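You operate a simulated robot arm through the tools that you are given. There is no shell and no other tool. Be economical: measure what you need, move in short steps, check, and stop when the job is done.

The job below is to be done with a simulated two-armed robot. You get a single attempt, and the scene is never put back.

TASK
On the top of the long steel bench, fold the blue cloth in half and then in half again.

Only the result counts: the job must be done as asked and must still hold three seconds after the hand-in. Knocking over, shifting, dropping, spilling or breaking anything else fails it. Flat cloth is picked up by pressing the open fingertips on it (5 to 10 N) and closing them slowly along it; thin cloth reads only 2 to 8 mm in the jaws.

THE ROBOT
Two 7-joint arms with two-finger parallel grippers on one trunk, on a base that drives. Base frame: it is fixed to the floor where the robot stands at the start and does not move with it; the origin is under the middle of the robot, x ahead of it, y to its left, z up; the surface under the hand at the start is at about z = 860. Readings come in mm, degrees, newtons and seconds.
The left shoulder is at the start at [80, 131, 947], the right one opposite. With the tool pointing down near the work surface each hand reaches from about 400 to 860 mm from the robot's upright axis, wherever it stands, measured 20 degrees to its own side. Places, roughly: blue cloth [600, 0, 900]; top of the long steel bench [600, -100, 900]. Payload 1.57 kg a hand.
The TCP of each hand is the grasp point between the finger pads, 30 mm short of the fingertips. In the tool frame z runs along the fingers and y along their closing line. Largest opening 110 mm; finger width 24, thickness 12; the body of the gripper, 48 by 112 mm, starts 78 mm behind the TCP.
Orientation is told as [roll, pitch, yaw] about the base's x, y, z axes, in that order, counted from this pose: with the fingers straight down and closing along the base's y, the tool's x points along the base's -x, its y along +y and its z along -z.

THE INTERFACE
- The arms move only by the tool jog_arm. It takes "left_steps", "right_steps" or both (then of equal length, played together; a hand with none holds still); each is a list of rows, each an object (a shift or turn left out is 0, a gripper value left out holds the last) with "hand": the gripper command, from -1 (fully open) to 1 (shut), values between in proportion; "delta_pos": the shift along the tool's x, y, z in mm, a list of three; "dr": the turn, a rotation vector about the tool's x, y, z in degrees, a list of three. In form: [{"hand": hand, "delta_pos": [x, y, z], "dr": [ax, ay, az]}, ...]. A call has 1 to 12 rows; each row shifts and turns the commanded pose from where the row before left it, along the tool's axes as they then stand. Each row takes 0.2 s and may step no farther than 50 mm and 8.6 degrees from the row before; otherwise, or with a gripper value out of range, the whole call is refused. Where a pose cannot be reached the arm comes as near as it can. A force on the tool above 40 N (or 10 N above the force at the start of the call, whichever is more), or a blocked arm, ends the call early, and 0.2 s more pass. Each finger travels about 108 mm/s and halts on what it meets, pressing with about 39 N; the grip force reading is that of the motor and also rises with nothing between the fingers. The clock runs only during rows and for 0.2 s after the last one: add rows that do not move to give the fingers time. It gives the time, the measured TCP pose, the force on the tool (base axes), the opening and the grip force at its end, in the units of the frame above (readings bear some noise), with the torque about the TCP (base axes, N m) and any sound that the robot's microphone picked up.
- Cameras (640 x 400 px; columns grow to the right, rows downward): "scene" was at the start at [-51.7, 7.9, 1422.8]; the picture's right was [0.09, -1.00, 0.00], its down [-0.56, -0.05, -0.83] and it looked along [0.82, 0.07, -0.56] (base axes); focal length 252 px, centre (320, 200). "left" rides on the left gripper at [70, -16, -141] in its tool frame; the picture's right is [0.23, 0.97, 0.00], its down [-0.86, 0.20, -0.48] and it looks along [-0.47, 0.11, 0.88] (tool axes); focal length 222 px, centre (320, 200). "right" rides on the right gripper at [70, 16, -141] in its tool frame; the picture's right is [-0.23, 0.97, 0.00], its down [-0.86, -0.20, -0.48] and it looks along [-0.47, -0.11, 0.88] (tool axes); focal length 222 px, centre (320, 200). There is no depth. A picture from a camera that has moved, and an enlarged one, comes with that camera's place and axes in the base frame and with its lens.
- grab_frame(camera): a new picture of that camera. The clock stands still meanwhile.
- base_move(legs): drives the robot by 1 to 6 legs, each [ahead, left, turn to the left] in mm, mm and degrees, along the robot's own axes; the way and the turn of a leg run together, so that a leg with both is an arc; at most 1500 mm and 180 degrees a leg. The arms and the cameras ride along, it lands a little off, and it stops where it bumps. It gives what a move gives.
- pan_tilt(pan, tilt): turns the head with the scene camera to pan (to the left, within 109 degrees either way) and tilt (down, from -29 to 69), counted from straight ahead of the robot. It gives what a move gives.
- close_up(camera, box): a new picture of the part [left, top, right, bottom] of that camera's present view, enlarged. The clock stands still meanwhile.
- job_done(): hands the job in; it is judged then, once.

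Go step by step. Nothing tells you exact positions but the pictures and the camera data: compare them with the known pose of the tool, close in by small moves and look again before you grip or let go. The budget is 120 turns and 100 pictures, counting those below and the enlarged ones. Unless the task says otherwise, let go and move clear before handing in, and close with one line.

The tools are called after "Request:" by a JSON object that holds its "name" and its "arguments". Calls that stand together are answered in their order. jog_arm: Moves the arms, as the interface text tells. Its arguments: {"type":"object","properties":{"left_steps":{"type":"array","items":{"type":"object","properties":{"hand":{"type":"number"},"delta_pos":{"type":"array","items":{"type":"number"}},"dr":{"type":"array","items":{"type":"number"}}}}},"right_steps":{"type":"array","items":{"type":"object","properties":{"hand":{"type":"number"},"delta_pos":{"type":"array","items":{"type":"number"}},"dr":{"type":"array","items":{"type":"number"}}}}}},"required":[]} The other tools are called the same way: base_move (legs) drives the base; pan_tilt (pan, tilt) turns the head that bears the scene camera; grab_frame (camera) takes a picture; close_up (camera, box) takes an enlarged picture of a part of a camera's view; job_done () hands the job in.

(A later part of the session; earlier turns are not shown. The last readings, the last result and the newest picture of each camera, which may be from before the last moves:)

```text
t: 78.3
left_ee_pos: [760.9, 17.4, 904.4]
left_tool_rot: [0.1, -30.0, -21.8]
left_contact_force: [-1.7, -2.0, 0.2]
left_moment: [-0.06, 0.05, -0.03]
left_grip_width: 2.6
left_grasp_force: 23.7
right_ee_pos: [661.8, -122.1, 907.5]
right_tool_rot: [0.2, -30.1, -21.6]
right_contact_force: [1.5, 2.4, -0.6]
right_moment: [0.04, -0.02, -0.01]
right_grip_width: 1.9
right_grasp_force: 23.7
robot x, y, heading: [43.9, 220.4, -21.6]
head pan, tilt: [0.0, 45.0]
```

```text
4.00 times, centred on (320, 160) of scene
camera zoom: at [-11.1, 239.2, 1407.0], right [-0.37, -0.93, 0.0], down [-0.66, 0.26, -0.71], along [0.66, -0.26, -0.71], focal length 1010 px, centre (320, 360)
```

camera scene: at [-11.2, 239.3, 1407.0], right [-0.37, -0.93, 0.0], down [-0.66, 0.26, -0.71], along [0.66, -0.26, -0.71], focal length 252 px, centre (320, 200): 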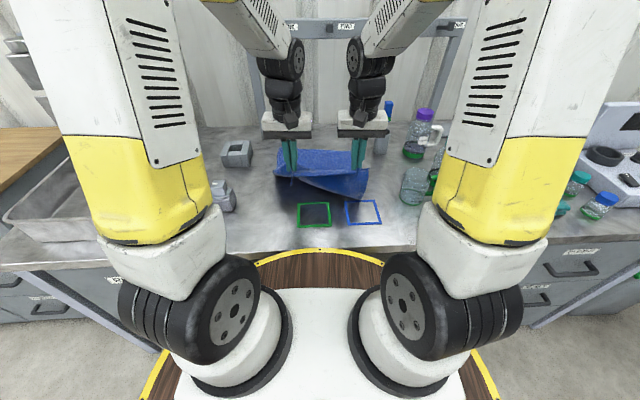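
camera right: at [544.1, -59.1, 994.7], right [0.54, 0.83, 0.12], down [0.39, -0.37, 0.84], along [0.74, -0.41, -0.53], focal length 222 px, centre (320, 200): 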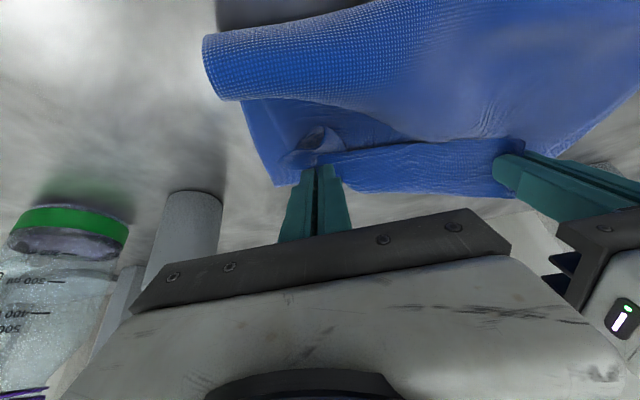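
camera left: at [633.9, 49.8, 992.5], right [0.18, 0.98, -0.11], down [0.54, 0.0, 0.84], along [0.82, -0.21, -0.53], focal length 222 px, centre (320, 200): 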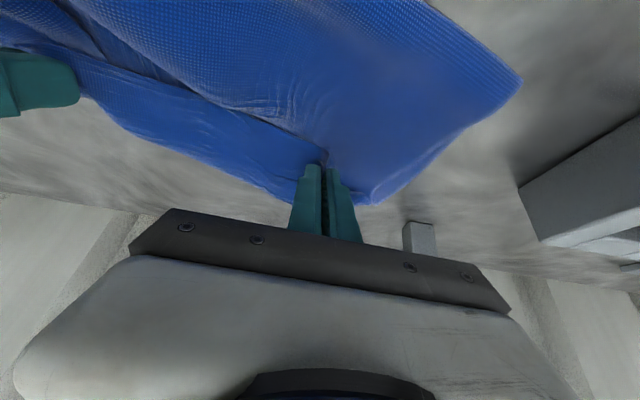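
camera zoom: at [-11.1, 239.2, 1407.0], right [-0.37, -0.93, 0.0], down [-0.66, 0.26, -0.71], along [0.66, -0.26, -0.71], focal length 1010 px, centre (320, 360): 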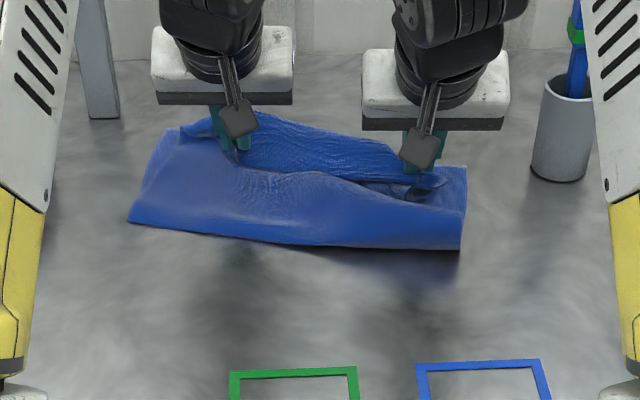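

The layout looks good, but the held edge is still short of the far edge by about 28 mm on the left and 20 mm on the right. I slide both forward by that much at constant height.

Request:
{"name": "jog_arm", "arguments": {"left_steps": [{"delta_pos": [-8.1, 0, 4.7]}, {"delta_pos": [-8.1, 0, 4.7]}, {"delta_pos": [-8.1, 0, 4.7]}, {}], "right_steps": [{"delta_pos": [-5.8, -1, 3.3]}, {"delta_pos": [-5.8, -1, 3.3]}, {"delta_pos": [-5.8, -1, 3.3]}, {}]}}

Request:
{"name": "grab_frame", "arguments": {"camera": "right"}}

Request:
{"name": "close_up", "arguments": {"camera": "scene", "box": [240, 110, 400, 210]}}

```text
t: 79.3
left_ee_pos: [786.4, 6.7, 905.0]
left_tool_rot: [0.2, -30.0, -21.7]
left_contact_force: [-3.6, -6.2, -0.3]
left_moment: [-0.2, 0.18, -0.02]
left_grip_width: 2.7
left_grasp_force: 24.0
right_ee_pos: [680.3, -132.3, 906.8]
right_tool_rot: [0.2, -30.1, -21.6]
right_contact_force: [4.7, 5.9, -0.5]
right_moment: [0.18, -0.16, 0.07]
right_grip_width: 1.8
right_grasp_force: 23.2
robot x, y, heading: [45.8, 218.1, -21.7]
head pan, tilt: [0.0, 45.0]
```

```text
42 pictures are left
camera right: at [562.5, -68.6, 995.0], right [0.54, 0.83, 0.12], down [0.39, -0.37, 0.84], along [0.75, -0.41, -0.53], focal length 222 px, centre (320, 200)
```

right: 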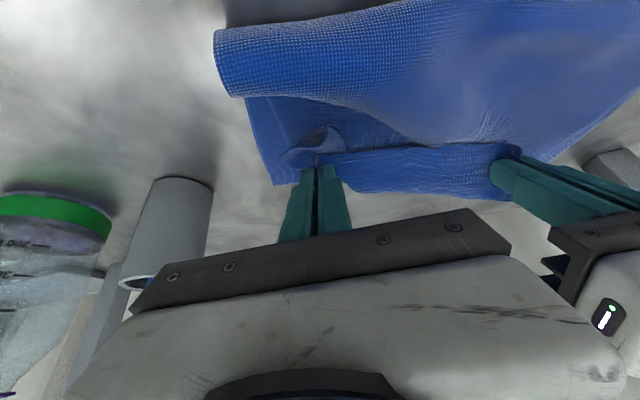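

```text
4.00 times, centred on (320, 160) of scene
camera zoom: at [-11.1, 239.2, 1407.0], right [-0.37, -0.93, 0.0], down [-0.66, 0.26, -0.71], along [0.66, -0.26, -0.71], focal length 1010 px, centre (320, 360)
```

zoom: 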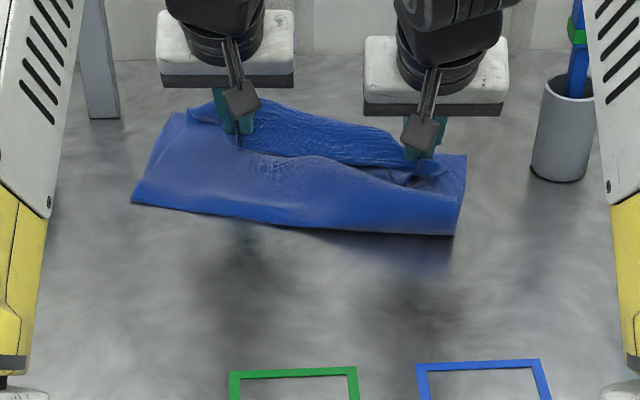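

Sliding only dragged the whole cloth: a hump of slack is rolled up between the edge and the crease because my arc was too low. I lift both hands back up along the tool axis to stretch the sheet and look.

Request:
{"name": "jog_arm", "arguments": {"left_steps": [{"delta_pos": [0, -1, -14]}, {"delta_pos": [0, -1, -15]}, {"delta_pos": [1, -1, -16]}, {"delta_pos": [1, 0, -17]}, {"delta_pos": [1.5, 0, -17]}, {"delta_pos": [1.5, 0, -17]}, {"delta_pos": [1.5, 0, -17]}, {"delta_pos": [1.5, 0, -17]}, {"delta_pos": [1.5, 0, -17]}, {"delta_pos": [1.5, 0, -17]}, {}], "right_steps": [{"delta_pos": [0, 1, -14]}, {"delta_pos": [0, 1, -15]}, {"delta_pos": [1, 1, -16]}, {"delta_pos": [1, 0, -17]}, {"delta_pos": [1.5, 0, -17]}, {"delta_pos": [1.5, 0, -17]}, {"delta_pos": [1.5, 0, -17]}, {"delta_pos": [1.5, 0, -17]}, {"delta_pos": [1.5, 0, -17]}, {"delta_pos": [1.5, 0, -17]}, {}]}}

Request:
{"name": "close_up", "arguments": {"camera": "scene", "box": [220, 70, 420, 195]}}

Request:
{"name": "grab_frame", "arguments": {"camera": "right"}}

```text
t: 81.7
left_ee_pos: [701.2, 37.3, 1041.5]
left_tool_rot: [0.1, -30.0, -21.7]
left_contact_force: [-1.1, -1.1, -0.7]
left_moment: [-0.04, 0.05, -0.01]
left_grip_width: 2.4
left_grasp_force: 24.0
right_ee_pos: [593.2, -97.0, 1044.4]
right_tool_rot: [0.0, -30.2, -21.7]
right_contact_force: [0.7, 1.1, 0.3]
right_moment: [0.04, -0.01, 0.0]
right_grip_width: 1.6
right_grasp_force: 23.6
robot x, y, heading: [41.0, 216.3, -21.5]
head pan, tilt: [0.0, 45.0]
```

```text
3.20 times, centred on (320, 132) of scene
camera zoom: at [-11.1, 239.2, 1407.0], right [-0.37, -0.93, 0.0], down [-0.66, 0.26, -0.71], along [0.66, -0.26, -0.71], focal length 808 px, centre (320, 416)
```

zoom: 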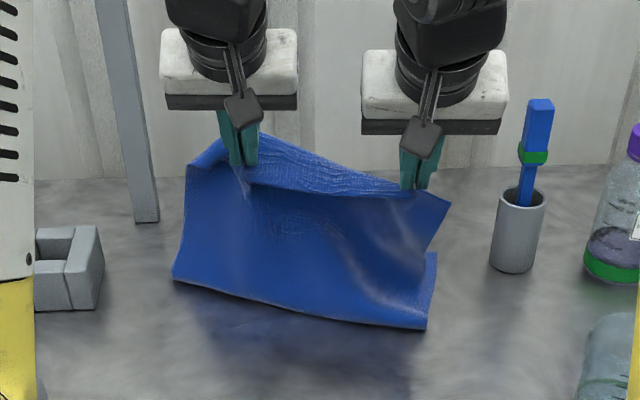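

```text
39 pictures are left
camera right: at [477.4, -32.9, 1131.4], right [0.54, 0.83, 0.11], down [0.39, -0.37, 0.84], along [0.74, -0.41, -0.53], focal length 222 px, centre (320, 200)
```

right: 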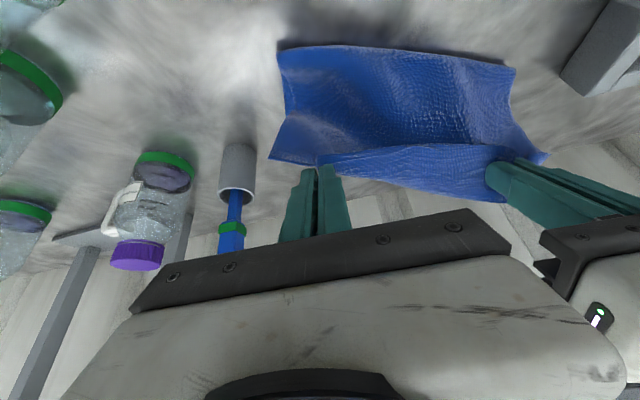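

The strip ahead of the fingers is the edge flap itself, and the crease has crept forward. I bring the hands back toward the robot to uncover the lower layer and see where its far edge lies.

Request:
{"name": "jog_arm", "arguments": {"left_steps": [{"delta_pos": [13, 0, 0]}, {"delta_pos": [13, 0, 0]}, {"delta_pos": [13, 0, 0]}, {"delta_pos": [13, 0, 0]}, {"delta_pos": [13, 0, 0]}, {"delta_pos": [13, 0, 0]}, {"delta_pos": [13, 0, 0]}, {"delta_pos": [13, 0, 0]}, {"delta_pos": [13, 0, 0]}, {"delta_pos": [13, 0, 0]}, {"delta_pos": [13, 0, 0]}], "right_steps": [{"delta_pos": [13, 0, 0]}, {"delta_pos": [13, 0, 0]}, {"delta_pos": [13, 0, 0]}, {"delta_pos": [13, 0, 0]}, {"delta_pos": [13, 0, 0]}, {"delta_pos": [13, 0, 0]}, {"delta_pos": [13, 0, 0]}, {"delta_pos": [13, 0, 0]}, {"delta_pos": [13, 0, 0]}, {"delta_pos": [13, 0, 0]}, {"delta_pos": [13, 0, 0]}]}}

Request:
{"name": "close_up", "arguments": {"camera": "scene", "box": [220, 70, 420, 195]}}

```text
t: 84.1
left_ee_pos: [586.2, 84.6, 970.4]
left_tool_rot: [0.2, -30.0, -21.6]
left_contact_force: [-1.2, -0.7, -0.3]
left_moment: [-0.01, 0.04, -0.01]
left_grip_width: 2.5
left_grasp_force: 23.8
right_ee_pos: [478.0, -50.4, 970.3]
right_tool_rot: [0.0, -30.1, -21.7]
right_contact_force: [1.1, 0.3, -0.4]
right_moment: [0.04, -0.03, -0.02]
right_grip_width: 1.7
right_grasp_force: 23.8
robot x, y, heading: [42.5, 217.7, -21.8]
head pan, tilt: [0.0, 45.0]
```

```text
3.20 times, centred on (320, 132) of scene
camera zoom: at [-11.0, 239.2, 1407.0], right [-0.37, -0.93, 0.0], down [-0.66, 0.26, -0.71], along [0.66, -0.26, -0.71], focal length 808 px, centre (320, 416)
```

zoom: 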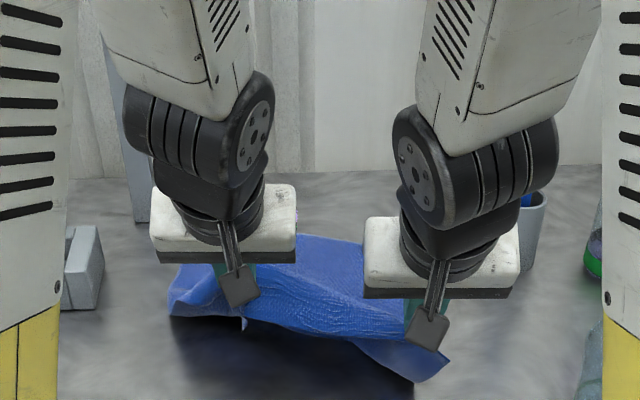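

The lower layer's far edge is still at x≈795. I straighten the hands upright again and take a clear look.

Request:
{"name": "jog_arm", "arguments": {"left_steps": [{"dr": [0, 5, 0], "delta_pos": [0, 0, -4]}, {"dr": [0, 5, 0], "delta_pos": [0, 0, -4]}, {"dr": [0, 5, 0], "delta_pos": [0, 0, -4]}, {"dr": [0, 5, 0], "delta_pos": [0, 0, -4]}, {"dr": [0, 5, 0], "delta_pos": [0, 0, -4]}, {"dr": [0, 5, 0], "delta_pos": [0, 0, -4]}, {"delta_pos": [10, 0, 0]}, {"delta_pos": [10, 0, 0]}, {"delta_pos": [10, 0, 0]}, {"delta_pos": [10, 0, 0]}], "right_steps": [{"dr": [0, 5, 0], "delta_pos": [0, 0, -4]}, {"dr": [0, 5, 0], "delta_pos": [0, 0, -4]}, {"dr": [0, 5, 0], "delta_pos": [0, 0, -4]}, {"dr": [0, 5, 0], "delta_pos": [0, 0, -4]}, {"dr": [0, 5, 0], "delta_pos": [0, 0, -4]}, {"dr": [0, 5, 0], "delta_pos": [0, 0, -4]}, {"delta_pos": [8, 0, 0]}, {"delta_pos": [8, 0, 0]}, {"delta_pos": [8, 0, 0]}, {"delta_pos": [8, 0, 0]}]}}

Request:
{"name": "close_up", "arguments": {"camera": "scene", "box": [220, 95, 420, 220]}}

Request:
{"name": "grab_frame", "arguments": {"camera": "left"}}

```text
t: 86.3
left_ee_pos: [541.5, 101.1, 991.8]
left_tool_rot: [0.1, 0.0, -21.7]
left_contact_force: [-0.4, -0.7, 0.2]
left_moment: [-0.01, -0.01, 0.01]
left_grip_width: 2.3
left_grasp_force: 23.9
right_ee_pos: [442.8, -35.8, 993.5]
right_tool_rot: [0.0, -0.1, -21.7]
right_contact_force: [-0.4, 0.1, -0.1]
right_moment: [0.0, 0.02, -0.02]
right_grip_width: 1.9
right_grasp_force: 23.1
robot x, y, heading: [38.7, 219.3, -21.8]
head pan, tilt: [0.0, 45.0]
```

```text
3.20 times, centred on (320, 158) of scene
camera zoom: at [-11.0, 239.2, 1407.0], right [-0.37, -0.93, 0.0], down [-0.66, 0.26, -0.71], along [0.66, -0.26, -0.71], focal length 808 px, centre (320, 336)
```

zoom: 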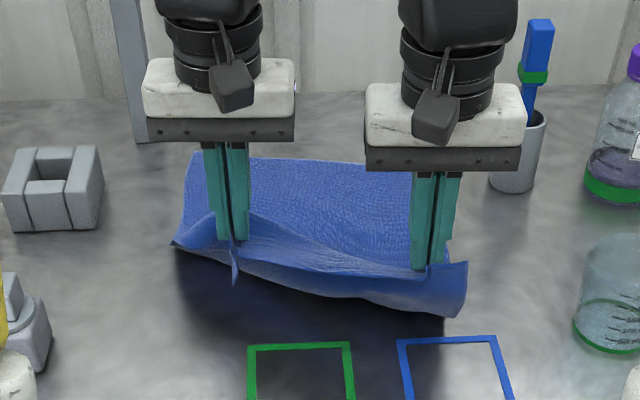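

```text
36 pictures are left
camera left: at [472.1, 111.2, 1134.1], right [0.15, 0.99, 0.0], down [0.87, -0.13, 0.48], along [0.47, -0.07, -0.88], focal length 222 px, centre (320, 200)
```

left: 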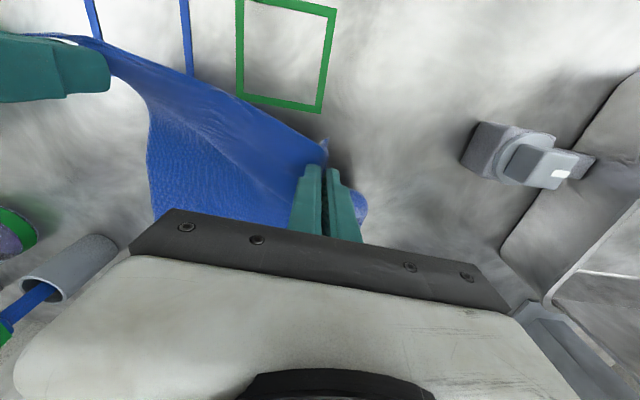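

The far edge runs from about (806,154) to (768,-145), so the grips should land near x 756 left and 748 right. I redo the arc higher, keeping the sheet more stretched.

Request:
{"name": "jog_arm", "arguments": {"left_steps": [{"delta_pos": [-8.6, 0, -12.5]}, {"delta_pos": [-8.6, 0, -12.5]}, {"delta_pos": [-8.6, 0, -12.5]}, {"delta_pos": [-8.6, 0, -12.5]}, {"delta_pos": [-12.9, 1, -1.8], "dr": [0, -2, 0]}, {"delta_pos": [-12.9, 1, -1.8], "dr": [0, -2, 0]}, {"delta_pos": [-12.9, 1, -1.8], "dr": [0, -2, 0]}, {"delta_pos": [-12.9, 0, -1.8], "dr": [0, -2, 0]}, {"delta_pos": [-12, 0, 5.1], "dr": [0, -2, 0]}, {"delta_pos": [-12, 0, 5.1], "dr": [0, -2, 0]}, {"delta_pos": [-12, 0, 5.1], "dr": [0, -2, 0]}, {"delta_pos": [-12, 0, 5.1], "dr": [0, -2, 0]}], "right_steps": [{"delta_pos": [-12.5, 0, -15.6]}, {"delta_pos": [-12.5, 0, -15.6]}, {"delta_pos": [-12.5, 0, -15.6]}, {"delta_pos": [-12.5, 0, -15.6]}, {"delta_pos": [-14.1, -1, -2], "dr": [0, -2, 0]}, {"delta_pos": [-14.1, -1, -2], "dr": [0, -2, 0]}, {"delta_pos": [-14.1, 0, -2], "dr": [0, -2, 0]}, {"delta_pos": [-14.1, 0, -2], "dr": [0, -2, 0]}, {"delta_pos": [-13.1, 0, 5.6], "dr": [0, -2, 0]}, {"delta_pos": [-13.1, 0, 5.6], "dr": [0, -2, 0]}, {"delta_pos": [-13.1, 0, 5.6], "dr": [0, -2, 0]}, {"delta_pos": [-13.1, 0, 5.6], "dr": [0, -2, 0]}]}}

Request:
{"name": "jog_arm", "arguments": {"left_steps": [{"delta_pos": [-8, 0, 10.4], "dr": [0, -2, 0]}, {"delta_pos": [-8, 0, 10.4], "dr": [0, -2, 0]}, {"delta_pos": [-8, 0, 10.4], "dr": [0, -2, 0]}, {"delta_pos": [-8, 0, 10.4], "dr": [0, -2, 0]}, {"delta_pos": [-2.8, 0, 13.2], "dr": [0, -2, 0]}, {"delta_pos": [-2.8, 0, 13.2], "dr": [0, -2, 0]}, {"delta_pos": [-2.8, 0, 13.2], "dr": [0, -2, 0]}, {"delta_pos": [0.7, 0, 13.8]}, {"delta_pos": [0.7, 0, 13.8]}, {"delta_pos": [0.7, 0, 13.8]}, {"delta_pos": [4.5, 0, 15.9]}, {"delta_pos": [4.5, 0, 15.9]}], "right_steps": [{"delta_pos": [-8.7, 0, 11.5], "dr": [0, -2, 0]}, {"delta_pos": [-8.7, 0, 11.5], "dr": [0, -2, 0]}, {"delta_pos": [-8.7, 0, 11.5], "dr": [0, -2, 0]}, {"delta_pos": [-8.7, 0, 11.5], "dr": [0, -2, 0]}, {"delta_pos": [-3.3, 0, 14.6], "dr": [0, -2, 0]}, {"delta_pos": [-3.3, 0, 14.6], "dr": [0, -2, 0]}, {"delta_pos": [-3.3, 0, 14.6], "dr": [0, -2, 0]}, {"delta_pos": [0.6, 0, 15]}, {"delta_pos": [0.6, 0, 15]}, {"delta_pos": [0.6, 0, 15]}, {"delta_pos": [5.1, 0, 17.9]}, {"delta_pos": [5.1, 0, 17.9]}]}}

Request:
{"name": "close_up", "arguments": {"camera": "scene", "box": [240, 110, 400, 210]}}

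Request:
{"name": "grab_frame", "arguments": {"camera": "right"}}

```text
t: 88.9
left_ee_pos: [670.6, 53.3, 1041.1]
left_tool_rot: [0.1, -16.1, -21.6]
left_contact_force: [-1.6, -1.6, 0.1]
left_moment: [-0.1, 0.03, 0.04]
left_grip_width: 2.6
left_grasp_force: 24.0
right_ee_pos: [591.1, -96.8, 1055.8]
right_tool_rot: [0.1, -16.1, -21.7]
right_contact_force: [0.9, 2.6, 0.4]
right_moment: [0.08, -0.07, -0.02]
right_grip_width: 2.0
right_grasp_force: 23.8
robot x, y, heading: [42.9, 217.7, -21.6]
head pan, tilt: [0.0, 45.0]
```

```text
t: 91.5
left_ee_pos: [757.3, 18.1, 912.6]
left_tool_rot: [0.1, -30.1, -21.6]
left_contact_force: [0.4, -1.1, 0.5]
left_moment: [-0.05, 0.0, 0.01]
left_grip_width: 2.5
left_grasp_force: 24.2
right_ee_pos: [690.3, -135.6, 911.7]
right_tool_rot: [0.2, -30.1, -21.6]
right_contact_force: [0.2, 0.7, 0.2]
right_moment: [0.05, 0.0, 0.01]
right_grip_width: 1.6
right_grasp_force: 23.0
robot x, y, heading: [45.2, 219.6, -21.6]
head pan, tilt: [0.0, 45.0]
```

```text
4.00 times, centred on (320, 160) of scene
camera zoom: at [-11.4, 239.4, 1407.0], right [-0.37, -0.93, 0.0], down [-0.66, 0.26, -0.71], along [0.66, -0.26, -0.71], focal length 1010 px, centre (320, 360)
```

zoom: 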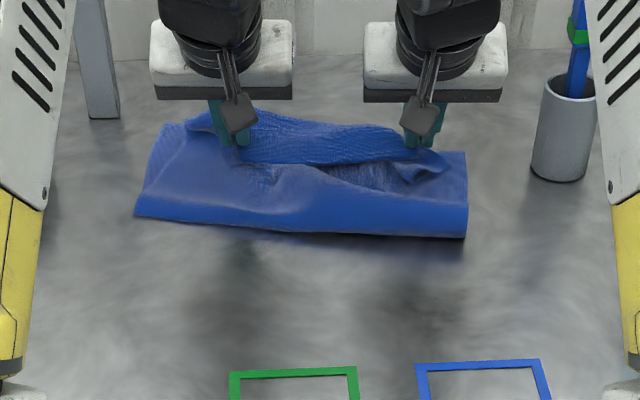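

```text
34 pictures are left
camera right: at [573.7, -73.0, 1000.7], right [0.54, 0.83, 0.12], down [0.39, -0.37, 0.84], along [0.74, -0.41, -0.53], focal length 222 px, centre (320, 200)
```

right: 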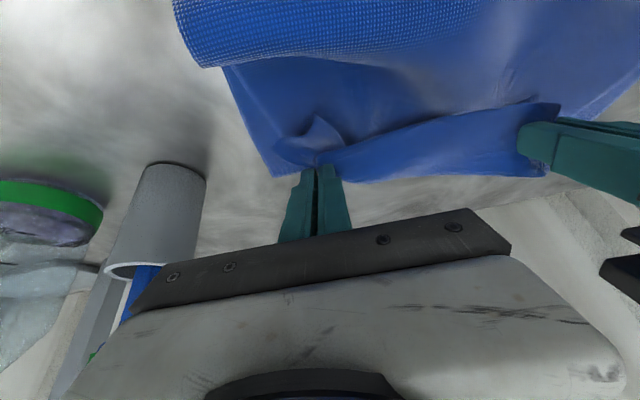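

The layers line up now; the crease is just a rounded loop standing about 40 mm high. I lower the last bit and let go with the left hand only, backing out along the fingers, while the right keeps holding.

Request:
{"name": "jog_arm", "arguments": {"left_steps": [{"delta_pos": [2, 0, 4]}, {"delta_pos": [2, 0, 3]}, {}, {"hand": 0.9}, {"hand": 0.8}, {"hand": 0.7}, {}, {"delta_pos": [0, 0, -10]}, {"delta_pos": [0, 0, -20]}, {"delta_pos": [0, 0, -30]}, {"delta_pos": [0, 0, -30]}], "right_steps": [{"delta_pos": [2, 0, 4]}, {"delta_pos": [2, 0, 3]}, {}, {}, {}, {}, {}, {}, {}, {}, {}]}}

Request:
{"name": "close_up", "arguments": {"camera": "scene", "box": [240, 110, 400, 210]}}

Request:
{"name": "grab_frame", "arguments": {"camera": "left"}}

```text
t: 93.9
left_ee_pos: [716.0, 35.4, 981.9]
left_tool_rot: [0.1, -30.0, -21.7]
left_contact_force: [-0.3, 0.2, 0.1]
left_moment: [-0.02, -0.01, -0.03]
left_grip_width: 16.8
left_grasp_force: 0.1
right_ee_pos: [690.5, -135.5, 904.6]
right_tool_rot: [0.1, -30.1, -21.6]
right_contact_force: [0.0, 0.0, 0.7]
right_moment: [-0.01, 0.02, -0.03]
right_grip_width: 1.8
right_grasp_force: 23.4
robot x, y, heading: [41.5, 220.4, -21.5]
head pan, tilt: [0.0, 45.0]
```

```text
4.00 times, centred on (320, 160) of scene
camera zoom: at [-10.7, 239.1, 1407.0], right [-0.37, -0.93, 0.0], down [-0.66, 0.26, -0.71], along [0.66, -0.26, -0.71], focal length 1010 px, centre (320, 360)
```

zoom: 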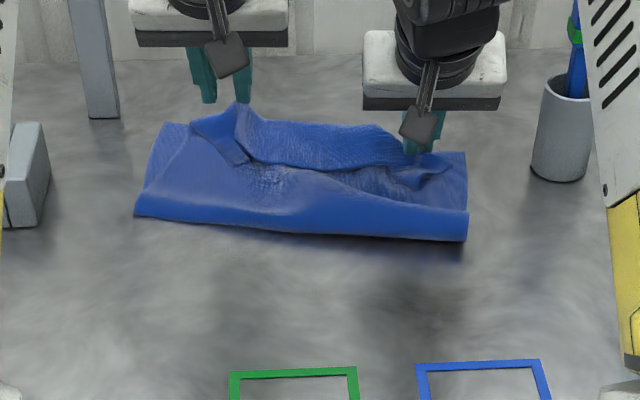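

```text
32 pictures are left
camera left: at [589.6, 68.0, 1069.6], right [0.18, 0.98, -0.11], down [0.54, 0.0, 0.84], along [0.82, -0.21, -0.53], focal length 222 px, centre (320, 200)
```

left: 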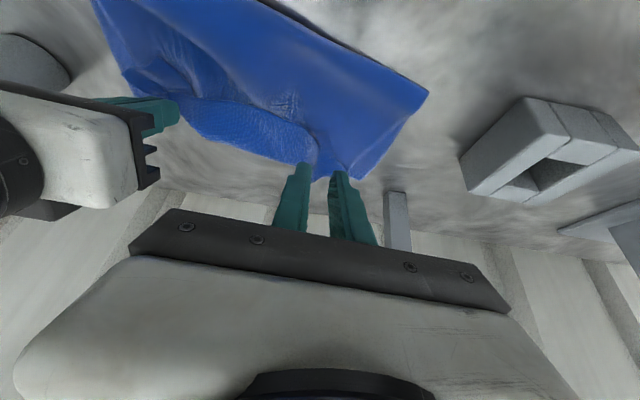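

The left edge stays down. Now I stand the left hand upright with fingers wide open to press the crease loop flat from above.

Request:
{"name": "jog_arm", "arguments": {"left_steps": [{"dr": [0, 6, 0], "hand": -0.9, "delta_pos": [6, 0, -3]}, {"dr": [0, 6, 0], "delta_pos": [8, 0, 0]}, {"dr": [0, 6, 0], "delta_pos": [8, 0, 0]}, {"dr": [0, 6, 0], "delta_pos": [8, 0, 0]}, {"dr": [0, 6, 0], "delta_pos": [8, 0, 0]}, {"delta_pos": [8, 0, 10]}, {"delta_pos": [6, 0, 15]}, {"delta_pos": [0, 0, 15]}, {}]}}

Request:
{"name": "close_up", "arguments": {"camera": "scene", "box": [240, 110, 400, 210]}}

```text
t: 95.9
left_ee_pos: [670.0, 54.5, 932.6]
left_tool_rot: [0.1, 0.1, -21.6]
left_contact_force: [0.0, -0.3, 0.7]
left_moment: [0.0, -0.02, 0.01]
left_grip_width: 104.7
left_grasp_force: 0.3
right_ee_pos: [691.7, -136.2, 905.0]
right_tool_rot: [0.0, -30.0, -21.7]
right_contact_force: [0.1, 0.7, 0.2]
right_moment: [-0.03, -0.01, 0.01]
right_grip_width: 1.6
right_grasp_force: 23.7
robot x, y, heading: [44.4, 218.7, -21.4]
head pan, tilt: [0.0, 45.0]
```

```text
4.00 times, centred on (320, 160) of scene
camera zoom: at [-11.1, 239.2, 1407.0], right [-0.37, -0.93, 0.0], down [-0.66, 0.26, -0.71], along [0.66, -0.26, -0.71], focal length 1010 px, centre (320, 360)
```

zoom: 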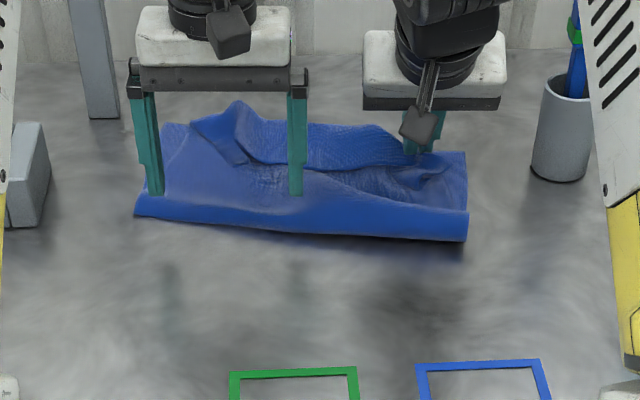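

Request:
{"name": "jog_arm", "arguments": {"left_steps": [{"delta_pos": [0, 0, 8]}, {"delta_pos": [0, 0, 8]}, {"delta_pos": [0, 0, 8]}, {"delta_pos": [0, 0, 8]}, {"delta_pos": [0, 0, 4]}, {"delta_pos": [4, 0, 0]}, {"delta_pos": [6, 0, 0]}, {"delta_pos": [6, 0, 0]}, {}]}}

Request:
{"name": "close_up", "arguments": {"camera": "scene", "box": [240, 110, 400, 210]}}

```text
t: 97.9
left_ee_pos: [654.4, 59.7, 896.4]
left_tool_rot: [0.2, 0.0, -21.7]
left_contact_force: [0.3, -0.1, 0.5]
left_moment: [-0.03, 0.0, 0.02]
left_grip_width: 104.4
left_grasp_force: 0.0
right_ee_pos: [690.4, -136.5, 905.8]
right_tool_rot: [0.1, -30.1, -21.7]
right_contact_force: [-0.4, -0.6, 0.5]
right_moment: [0.0, 0.0, 0.01]
right_grip_width: 2.0
right_grasp_force: 23.3
robot x, y, heading: [46.4, 219.0, -21.7]
head pan, tilt: [0.0, 45.0]
```

```text
4.00 times, centred on (320, 160) of scene
camera zoom: at [-11.1, 239.2, 1407.0], right [-0.37, -0.93, 0.0], down [-0.66, 0.26, -0.71], along [0.66, -0.26, -0.71], focal length 1010 px, centre (320, 360)
```

zoom: 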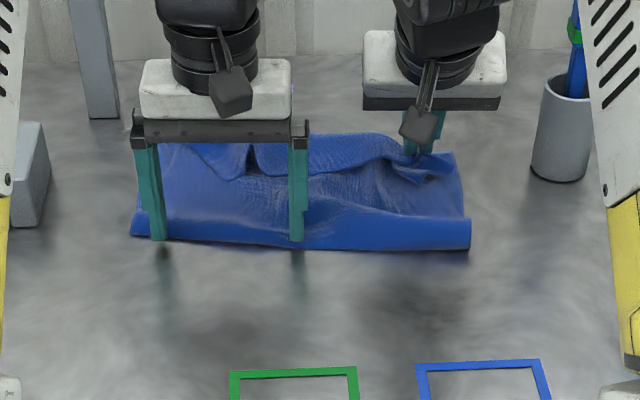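

The left side of the crease is flatter. I lift the left hand clear, release the right edge and bring the right hand upright over its side of the crease.

Request:
{"name": "jog_arm", "arguments": {"left_steps": [{"delta_pos": [0, 0, -20]}, {"delta_pos": [0, 0, -30]}, {}, {}, {}, {}, {}, {}, {}, {}, {}], "right_steps": [{"hand": 0.9}, {"hand": 0.8}, {"hand": 0.7}, {"hand": 0.6}, {"delta_pos": [0, 0, -10]}, {"delta_pos": [0, 0, -25]}, {"delta_pos": [0, 0, -30]}, {"delta_pos": [0, 0, -20], "dr": [0, 7.5, 0]}, {"dr": [0, 7.5, 0], "delta_pos": [10, 0, 0], "hand": -0.3}, {"dr": [0, 7.5, 0], "delta_pos": [10, 0, 0]}, {"dr": [0, 7.5, 0], "delta_pos": [10, 0, 0]}]}}

Request:
{"name": "close_up", "arguments": {"camera": "scene", "box": [240, 110, 400, 210]}}

Request:
{"name": "grab_frame", "arguments": {"camera": "right"}}

```text
t: 100.3
left_ee_pos: [654.0, 60.8, 945.6]
left_tool_rot: [0.1, -0.1, -21.6]
left_contact_force: [-0.5, 0.2, 0.6]
left_moment: [0.01, -0.02, -0.01]
left_grip_width: 104.8
left_grasp_force: 0.0
right_ee_pos: [624.9, -109.7, 970.3]
right_tool_rot: [0.2, 0.0, -21.6]
right_contact_force: [-0.2, -0.1, 0.1]
right_moment: [-0.03, 0.01, 0.01]
right_grip_width: 71.5
right_grasp_force: 0.0
robot x, y, heading: [40.3, 220.9, -21.7]
head pan, tilt: [0.0, 45.0]
```

```text
4.00 times, centred on (320, 160) of scene
camera zoom: at [-11.3, 239.3, 1407.0], right [-0.37, -0.93, 0.0], down [-0.66, 0.26, -0.71], along [0.66, -0.26, -0.71], focal length 1010 px, centre (320, 360)
```

zoom: 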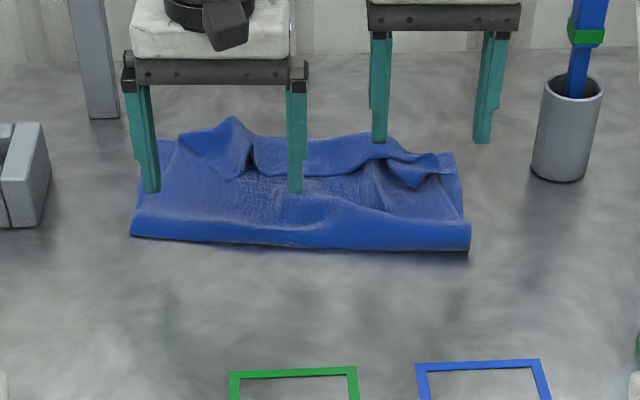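

```text
28 pictures are left
camera right: at [564.2, -69.3, 1113.0], right [0.57, 0.82, 0.0], down [0.72, -0.5, 0.48], along [0.39, -0.27, -0.88], focal length 222 px, centre (320, 200)
```

right: 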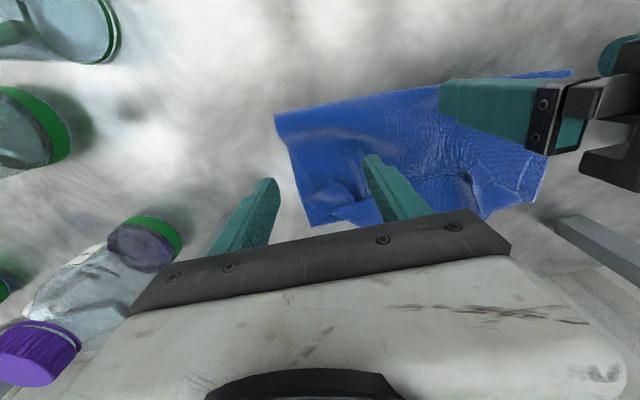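

The fold holds with both hands off. I press the right part of the crease down and draw it slightly toward the robot as I did on the left.

Request:
{"name": "jog_arm", "arguments": {"right_steps": [{"delta_pos": [15, 0, 15]}, {"delta_pos": [15, 0, 15]}, {"delta_pos": [5, 0, 15]}, {"delta_pos": [0, 0, 12]}, {"delta_pos": [0, 0, 10]}, {"delta_pos": [0, 0, 6]}, {"delta_pos": [6, 0, 0]}, {"delta_pos": [6, 0, 0]}, {"delta_pos": [6, 0, 0]}, {"delta_pos": [0, 0, -30]}, {"delta_pos": [0, 0, -40]}, {"delta_pos": [0, 0, -40]}], "left_steps": [{}, {}, {}, {}, {}, {}, {}, {}, {}, {}, {"delta_pos": [0, 30, -40]}, {"delta_pos": [0, 30, -40]}]}}

Request:
{"name": "close_up", "arguments": {"camera": "scene", "box": [240, 110, 400, 210]}}

```text
t: 102.9
left_ee_pos: [676.5, 114.7, 1027.2]
left_tool_rot: [0.1, 0.1, -21.6]
left_contact_force: [-0.3, 0.7, -0.5]
left_moment: [0.04, 0.02, -0.03]
left_grip_width: 104.5
left_grasp_force: 0.0
right_ee_pos: [576.0, -90.5, 1007.8]
right_tool_rot: [0.1, -0.1, -21.7]
right_contact_force: [0.1, -0.4, 0.1]
right_moment: [0.01, 0.04, -0.01]
right_grip_width: 71.2
right_grasp_force: 0.0
robot x, y, heading: [44.3, 217.2, -21.7]
head pan, tilt: [0.0, 45.0]
```

```text
4.00 times, centred on (320, 160) of scene
camera zoom: at [-10.7, 238.8, 1407.0], right [-0.37, -0.93, 0.0], down [-0.66, 0.26, -0.71], along [0.66, -0.26, -0.71], focal length 1010 px, centre (320, 360)
```

zoom: 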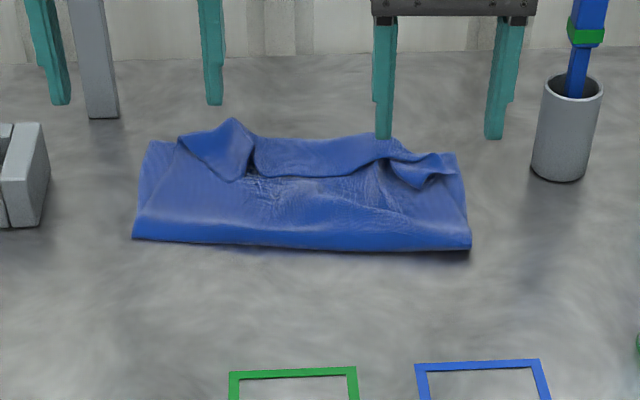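

Request:
{"name": "close_up", "arguments": {"camera": "scene", "box": [268, 132, 364, 178]}}

Request:
{"name": "grab_frame", "arguments": {"camera": "left"}}

```text
6.67 times, centred on (316, 155) of scene
camera zoom: at [-10.7, 238.8, 1407.0], right [-0.37, -0.93, 0.0], down [-0.66, 0.26, -0.71], along [0.66, -0.26, -0.71], focal length 1682 px, centre (347, 500)
```

zoom: 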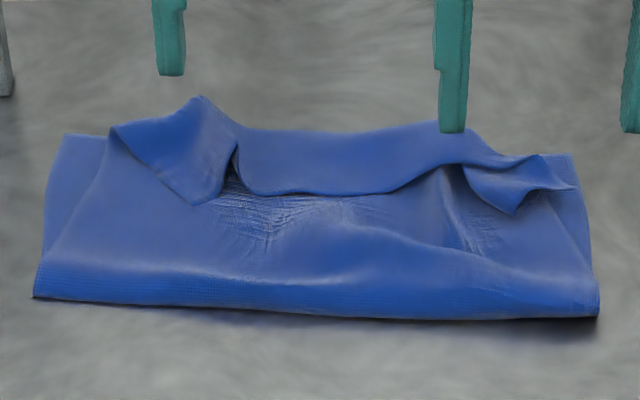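

```text
25 pictures are left
camera left: at [606.3, 124.8, 1168.8], right [0.15, 0.99, 0.0], down [0.87, -0.13, 0.48], along [0.47, -0.07, -0.88], focal length 222 px, centre (320, 200)
```

left: 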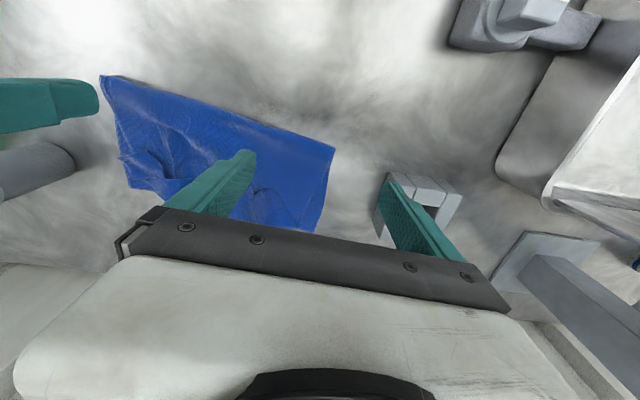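

The top layer's edge is turned back like a collar about 45 mm wide. I'll scoop it forward: tilt both hands 40°, bring the tips low behind the collar and push it over toward the far edge.

Request:
{"name": "jog_arm", "arguments": {"left_steps": [{"dr": [0, -8, 0], "delta_pos": [0, -14, 0], "hand": 0.02}, {"dr": [0, -8, 0], "delta_pos": [0, -14, 0]}, {"dr": [0, -8, 0], "delta_pos": [0, -14, 0]}, {"dr": [0, -8, 0], "delta_pos": [0, -14, 0]}, {"dr": [0, -8, 0], "delta_pos": [0, -14, 0]}, {"delta_pos": [10.7, 0, 24]}, {"delta_pos": [10.7, 0, 24]}, {"delta_pos": [10.7, 0, 24]}, {"delta_pos": [10.7, 0, 24]}], "right_steps": [{"dr": [0, -8, 0], "delta_pos": [0, 5, 0]}, {"dr": [0, -8, 0], "delta_pos": [0, 5, 0]}, {"dr": [0, -8, 0], "delta_pos": [0, 5, 0]}, {"dr": [0, -8, 0], "delta_pos": [0, 5, 0]}, {"dr": [0, -8, 0], "delta_pos": [0, 5, 0]}, {"delta_pos": [4.2, 0, 23]}, {"delta_pos": [4.2, 0, 23]}, {"delta_pos": [4.2, 0, 23]}, {"delta_pos": [4.2, 0, 23]}]}}

Request:
{"name": "grab_frame", "arguments": {"camera": "right"}}

Request:
{"name": "grab_frame", "arguments": {"camera": "left"}}

```text
t: 105.1
left_ee_pos: [704.8, 82.5, 936.5]
left_tool_rot: [-1.8, -41.0, -14.9]
left_contact_force: [1.0, -0.2, 0.3]
left_moment: [0.01, -0.02, 0.02]
left_grip_width: 54.0
left_grasp_force: 0.1
right_ee_pos: [618.3, -123.0, 928.9]
right_tool_rot: [0.7, -40.1, -26.0]
right_contact_force: [-0.4, -0.7, 0.0]
right_moment: [0.0, -0.04, 0.01]
right_grip_width: 71.3
right_grasp_force: 0.1
robot x, y, heading: [42.2, 219.2, -21.7]
head pan, tilt: [0.0, 45.0]
stopped in row 9 (left hand): the arm was blocked; the commanded pose is now the measured one
```

```text
24 pictures are left
camera right: at [493.5, -45.9, 992.4], right [0.58, 0.8, 0.16], down [0.22, -0.34, 0.92], along [0.79, -0.49, -0.37], focal length 222 px, centre (320, 200)
```

right: 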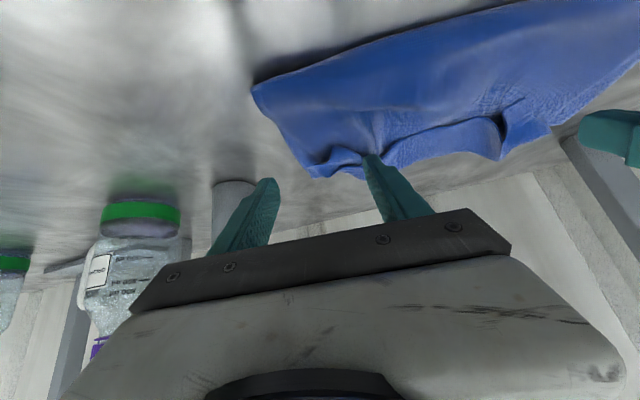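

```text
23 pictures are left
camera left: at [562.3, 108.8, 998.8], right [0.11, 0.98, -0.17], down [0.38, 0.12, 0.92], along [0.92, -0.16, -0.36], focal length 222 px, centre (320, 200)
```

left: 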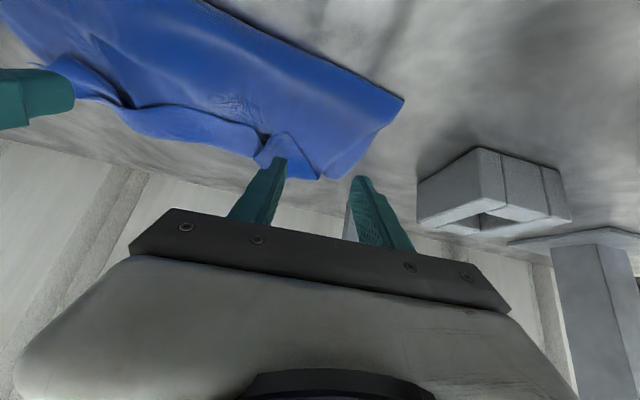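

The 40° tilt hit joint limits near the body and the hands twisted a bit. I raise slightly, go back to about 20° lean and correct the yaw.

Request:
{"name": "jog_arm", "arguments": {"left_steps": [{"delta_pos": [0, 0, -10], "dr": [2.9, 0, 6.3]}, {"dr": [0, 7, 0], "delta_pos": [0, 0, -10]}, {"dr": [0, 7, 0]}, {"dr": [0, 7, 0]}, {}], "right_steps": [{"delta_pos": [0, 0, -10], "dr": [-2.3, 0, -3.8]}, {"dr": [0, 7, 0], "delta_pos": [0, 0, -10]}, {"dr": [0, 7, 0]}, {"dr": [0, 6, 0]}, {}]}}

```text
t: 106.3
left_ee_pos: [693.0, 85.8, 952.4]
left_tool_rot: [0.7, -19.8, -23.2]
left_contact_force: [0.6, 0.0, -0.1]
left_moment: [0.01, 0.02, -0.02]
left_grip_width: 54.0
left_grasp_force: 0.1
right_ee_pos: [606.8, -116.4, 943.9]
right_tool_rot: [-0.2, -20.2, -21.0]
right_contact_force: [0.3, 0.3, 0.1]
right_moment: [0.02, 0.03, 0.01]
right_grip_width: 71.5
right_grasp_force: 0.1
robot x, y, heading: [43.3, 215.9, -21.7]
head pan, tilt: [0.0, 45.0]
```

Request:
{"name": "jog_arm", "arguments": {"left_steps": [{"delta_pos": [0, -17, 0]}, {"delta_pos": [0, -17, 0]}, {"delta_pos": [0, -16, 0]}, {"delta_pos": [2, 0, 20]}, {"delta_pos": [2.4, 0, 17]}, {"delta_pos": [0, 0, 10]}, {}], "right_steps": [{"delta_pos": [0, 13, 0]}, {"delta_pos": [0, 13, 0]}, {"delta_pos": [0, 12, 0]}, {"delta_pos": [-2, 0, 18]}, {"delta_pos": [-2, 0, 16]}, {"delta_pos": [0, 0, 8]}, {}]}}

Request:
{"name": "close_up", "arguments": {"camera": "scene", "box": [240, 110, 400, 210]}}

```text
t: 107.9
left_ee_pos: [684.2, 36.6, 904.9]
left_tool_rot: [0.6, -20.0, -23.2]
left_contact_force: [0.8, 0.8, 0.3]
left_moment: [-0.02, 0.04, -0.02]
left_grip_width: 53.8
left_grasp_force: 0.1
right_ee_pos: [635.9, -88.2, 905.0]
right_tool_rot: [-0.2, -20.1, -21.2]
right_contact_force: [-0.4, -1.3, -0.7]
right_moment: [0.0, 0.01, -0.03]
right_grip_width: 71.4
right_grasp_force: 0.0
robot x, y, heading: [44.6, 221.3, -21.7]
head pan, tilt: [0.0, 45.0]
```

```text
4.00 times, centred on (320, 160) of scene
camera zoom: at [-11.2, 239.3, 1407.0], right [-0.37, -0.93, 0.0], down [-0.66, 0.26, -0.71], along [0.66, -0.26, -0.71], focal length 1010 px, centre (320, 360)
```

zoom: 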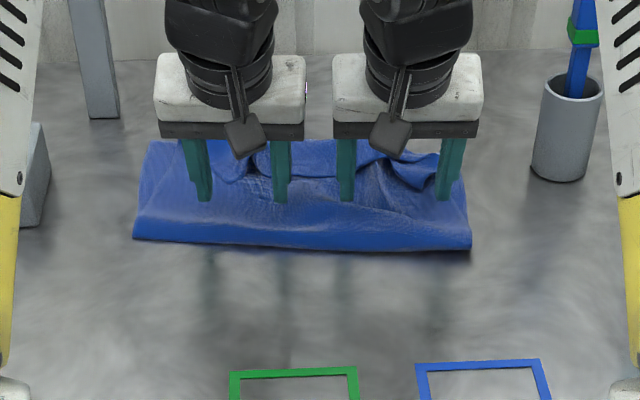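

The tips sit just behind the collar. I sweep both forward with a slight rise to flip it over.

Request:
{"name": "jog_arm", "arguments": {"left_steps": [{"delta_pos": [-10, 0, 3.6]}, {"delta_pos": [-10, 0, 3.6]}, {"delta_pos": [-10, 0, 3]}, {"delta_pos": [-11, 0, 2]}, {"delta_pos": [-11, 0, 2]}, {"delta_pos": [-11, 0, 3]}, {"delta_pos": [-11, 0, 4]}, {}], "right_steps": [{"delta_pos": [-10, 0, 3.6]}, {"delta_pos": [-10, 0, 3.6]}, {"delta_pos": [-10, 0, 3]}, {"delta_pos": [-11, 0, 2]}, {"delta_pos": [-11, 0, 2]}, {"delta_pos": [-11, 0, 3]}, {"delta_pos": [-11, 0, 4]}, {}]}}

Request:
{"name": "close_up", "arguments": {"camera": "scene", "box": [240, 110, 400, 210]}}

```text
t: 109.7
left_ee_pos: [754.5, 6.0, 911.5]
left_tool_rot: [0.7, -20.0, -23.2]
left_contact_force: [0.1, 1.2, -0.5]
left_moment: [-0.02, 0.01, 0.03]
left_grip_width: 54.0
left_grasp_force: 0.1
right_ee_pos: [709.2, -116.2, 911.2]
right_tool_rot: [-0.2, -20.3, -21.2]
right_contact_force: [1.0, 0.7, 0.0]
right_moment: [-0.02, 0.02, 0.03]
right_grip_width: 71.7
right_grasp_force: 0.0
robot x, y, heading: [42.3, 216.1, -21.6]
head pan, tilt: [0.0, 45.0]
```

```text
4.00 times, centred on (320, 160) of scene
camera zoom: at [-11.2, 239.2, 1407.0], right [-0.37, -0.93, 0.0], down [-0.66, 0.26, -0.71], along [0.66, -0.26, -0.71], focal length 1010 px, centre (320, 360)
```

zoom: 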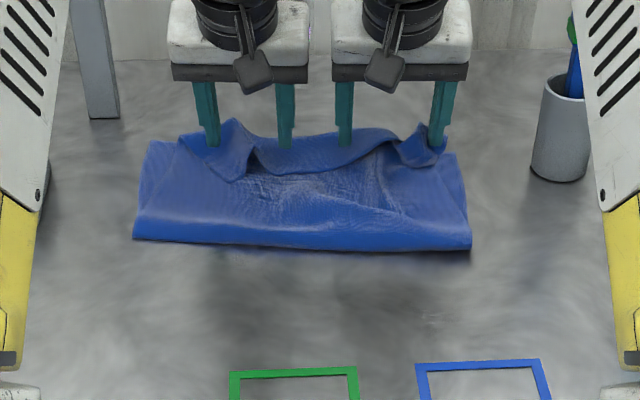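

The tips slid over the collar without catching it. I go back behind it and repeat lower, just touching the layer beneath.

Request:
{"name": "jog_arm", "arguments": {"left_steps": [{"delta_pos": [0, 0, -25]}, {"delta_pos": [25, 0, -9]}, {"delta_pos": [25, 0, -9]}, {"delta_pos": [25, 0, -9]}, {"delta_pos": [6, 0, 16]}, {"delta_pos": [6, 0, 16]}, {"delta_pos": [3, 0, 8]}, {"delta_pos": [1.5, 0, 4]}, {}], "right_steps": [{"delta_pos": [0, 0, -25]}, {"delta_pos": [25, 0, -9]}, {"delta_pos": [25, 0, -9]}, {"delta_pos": [25, 0, -9]}, {"delta_pos": [6, 0, 16]}, {"delta_pos": [6, 0, 16]}, {"delta_pos": [3, 0, 8]}, {"delta_pos": [1.5, 0, 4]}, {}]}}

```text
t: 111.5
left_ee_pos: [677.4, 38.0, 893.6]
left_tool_rot: [0.4, -20.9, -23.0]
left_contact_force: [1.5, -1.1, 10.9]
left_moment: [-0.24, 0.03, 0.04]
left_grip_width: 53.9
left_grasp_force: 0.1
right_ee_pos: [629.5, -84.6, 893.9]
right_tool_rot: [0.0, -21.2, -21.2]
right_contact_force: [1.5, -1.0, 11.5]
right_moment: [-0.43, 0.07, 0.09]
right_grip_width: 71.5
right_grasp_force: 0.1
robot x, y, heading: [43.3, 213.2, -21.6]
head pan, tilt: [0.0, 45.0]
stopped in row 8 (right hand): the force on the tool passed its limit at 46 N (the readings are from after the stop); the commanded pose is now the measured one
```

Request:
{"name": "jog_arm", "arguments": {"left_steps": [{"delta_pos": [-0.5, 0, -2]}, {"delta_pos": [-9.3, 0, 3.4]}, {"delta_pos": [-9.3, 0, 3.4]}, {"delta_pos": [-9.5, 0, 3.2]}, {"delta_pos": [-10, 0, 2]}, {"delta_pos": [-10, 0, 0]}, {"delta_pos": [-10, 0, -2]}, {"delta_pos": [-10, 0, -1]}, {"delta_pos": [-10, 0, 3]}], "right_steps": [{"delta_pos": [-0.5, 0, -2]}, {"delta_pos": [-9.3, 0, 3.4]}, {"delta_pos": [-9.3, 0, 3.4]}, {"delta_pos": [-9.5, 0, 3.2]}, {"delta_pos": [-10, 0, 2]}, {"delta_pos": [-10, 0, 0]}, {"delta_pos": [-10, 0, -2]}, {"delta_pos": [-10, 0, -1]}, {"delta_pos": [-10, 0, 3]}]}}

Request:
{"name": "close_up", "arguments": {"camera": "scene", "box": [240, 110, 400, 210]}}

```text
t: 113.5
left_ee_pos: [746.9, 9.0, 910.3]
left_tool_rot: [0.5, -20.6, -23.1]
left_contact_force: [0.2, 0.3, 0.3]
left_moment: [-0.01, 0.0, 0.02]
left_grip_width: 54.0
left_grasp_force: 0.1
right_ee_pos: [699.9, -113.8, 910.6]
right_tool_rot: [-0.1, -20.8, -21.2]
right_contact_force: [-0.4, -0.5, 0.2]
right_moment: [0.0, 0.0, 0.02]
right_grip_width: 71.3
right_grasp_force: 0.1
robot x, y, heading: [43.3, 219.9, -21.6]
head pan, tilt: [0.0, 45.0]
```

```text
4.00 times, centred on (320, 160) of scene
camera zoom: at [-11.4, 239.4, 1407.0], right [-0.37, -0.93, 0.0], down [-0.66, 0.26, -0.71], along [0.66, -0.26, -0.71], focal length 1010 px, centre (320, 360)
```

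zoom: 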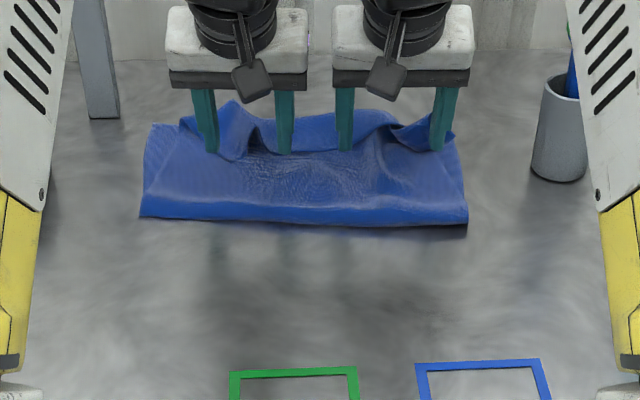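

Request:
{"name": "grab_frame", "arguments": {"camera": "left"}}

```text
19 pictures are left
camera left: at [634.8, 37.9, 1018.2], right [0.18, 0.98, -0.07], down [0.66, -0.07, 0.75], along [0.73, -0.19, -0.66], focal length 222 px, centre (320, 200)
```

left: 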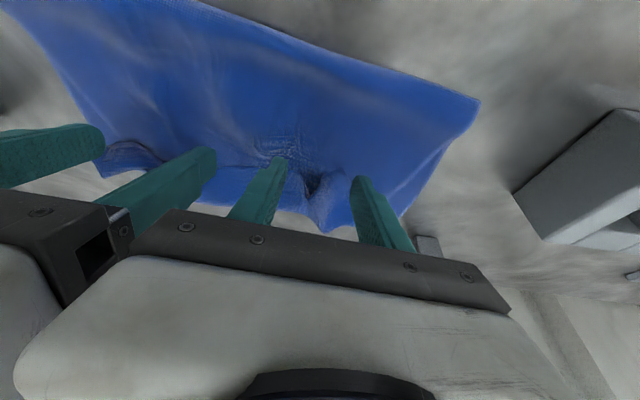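

The collar seems to be standing in front of the fingers now. I push on forward and up to tip it over, then lift away and look.

Request:
{"name": "jog_arm", "arguments": {"left_steps": [{"delta_pos": [-10, 0, 0]}, {"delta_pos": [-10, 0, 2]}, {"delta_pos": [-10, 0, 4]}, {}, {"delta_pos": [0, 0, -20]}, {"delta_pos": [0, 0, -30]}, {"delta_pos": [0, 0, -30]}, {"delta_pos": [15, 15, -30]}, {"delta_pos": [15, 15, -30]}], "right_steps": [{"delta_pos": [-9, 0, 0]}, {"delta_pos": [-9, 0, 2]}, {"delta_pos": [-9, 0, 4]}, {}, {"delta_pos": [0, 0, -20]}, {"delta_pos": [0, 0, -30]}, {"delta_pos": [0, 0, -30]}, {"delta_pos": [15, -10, -30]}, {"delta_pos": [15, -10, -30]}]}}

Request:
{"name": "close_up", "arguments": {"camera": "scene", "box": [260, 125, 372, 180]}}

```text
t: 115.5
left_ee_pos: [715.3, 54.8, 1036.1]
left_tool_rot: [0.4, -20.5, -23.1]
left_contact_force: [0.5, -0.4, -0.4]
left_moment: [0.03, 0.03, 0.01]
left_grip_width: 53.6
left_grasp_force: 0.0
right_ee_pos: [647.4, -112.6, 1034.6]
right_tool_rot: [0.0, -20.8, -21.0]
right_contact_force: [0.3, -0.9, -1.1]
right_moment: [0.01, 0.0, 0.01]
right_grip_width: 71.2
right_grasp_force: 0.0
robot x, y, heading: [44.3, 215.6, -21.6]
head pan, tilt: [0.0, 45.0]
```

```text
5.71 times, centred on (316, 152) of scene
camera zoom: at [-10.6, 239.0, 1407.0], right [-0.37, -0.93, 0.0], down [-0.66, 0.26, -0.71], along [0.66, -0.26, -0.71], focal length 1442 px, centre (343, 471)
```

zoom: 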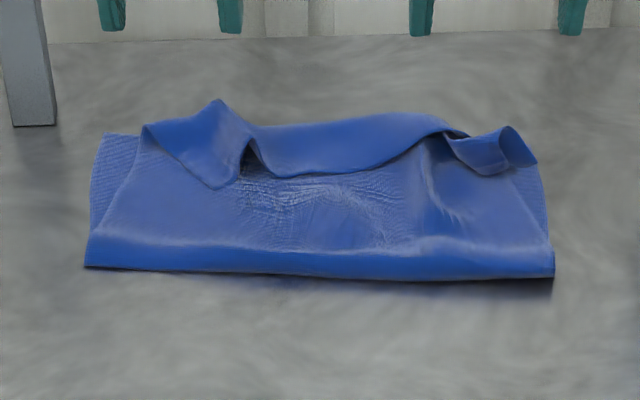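

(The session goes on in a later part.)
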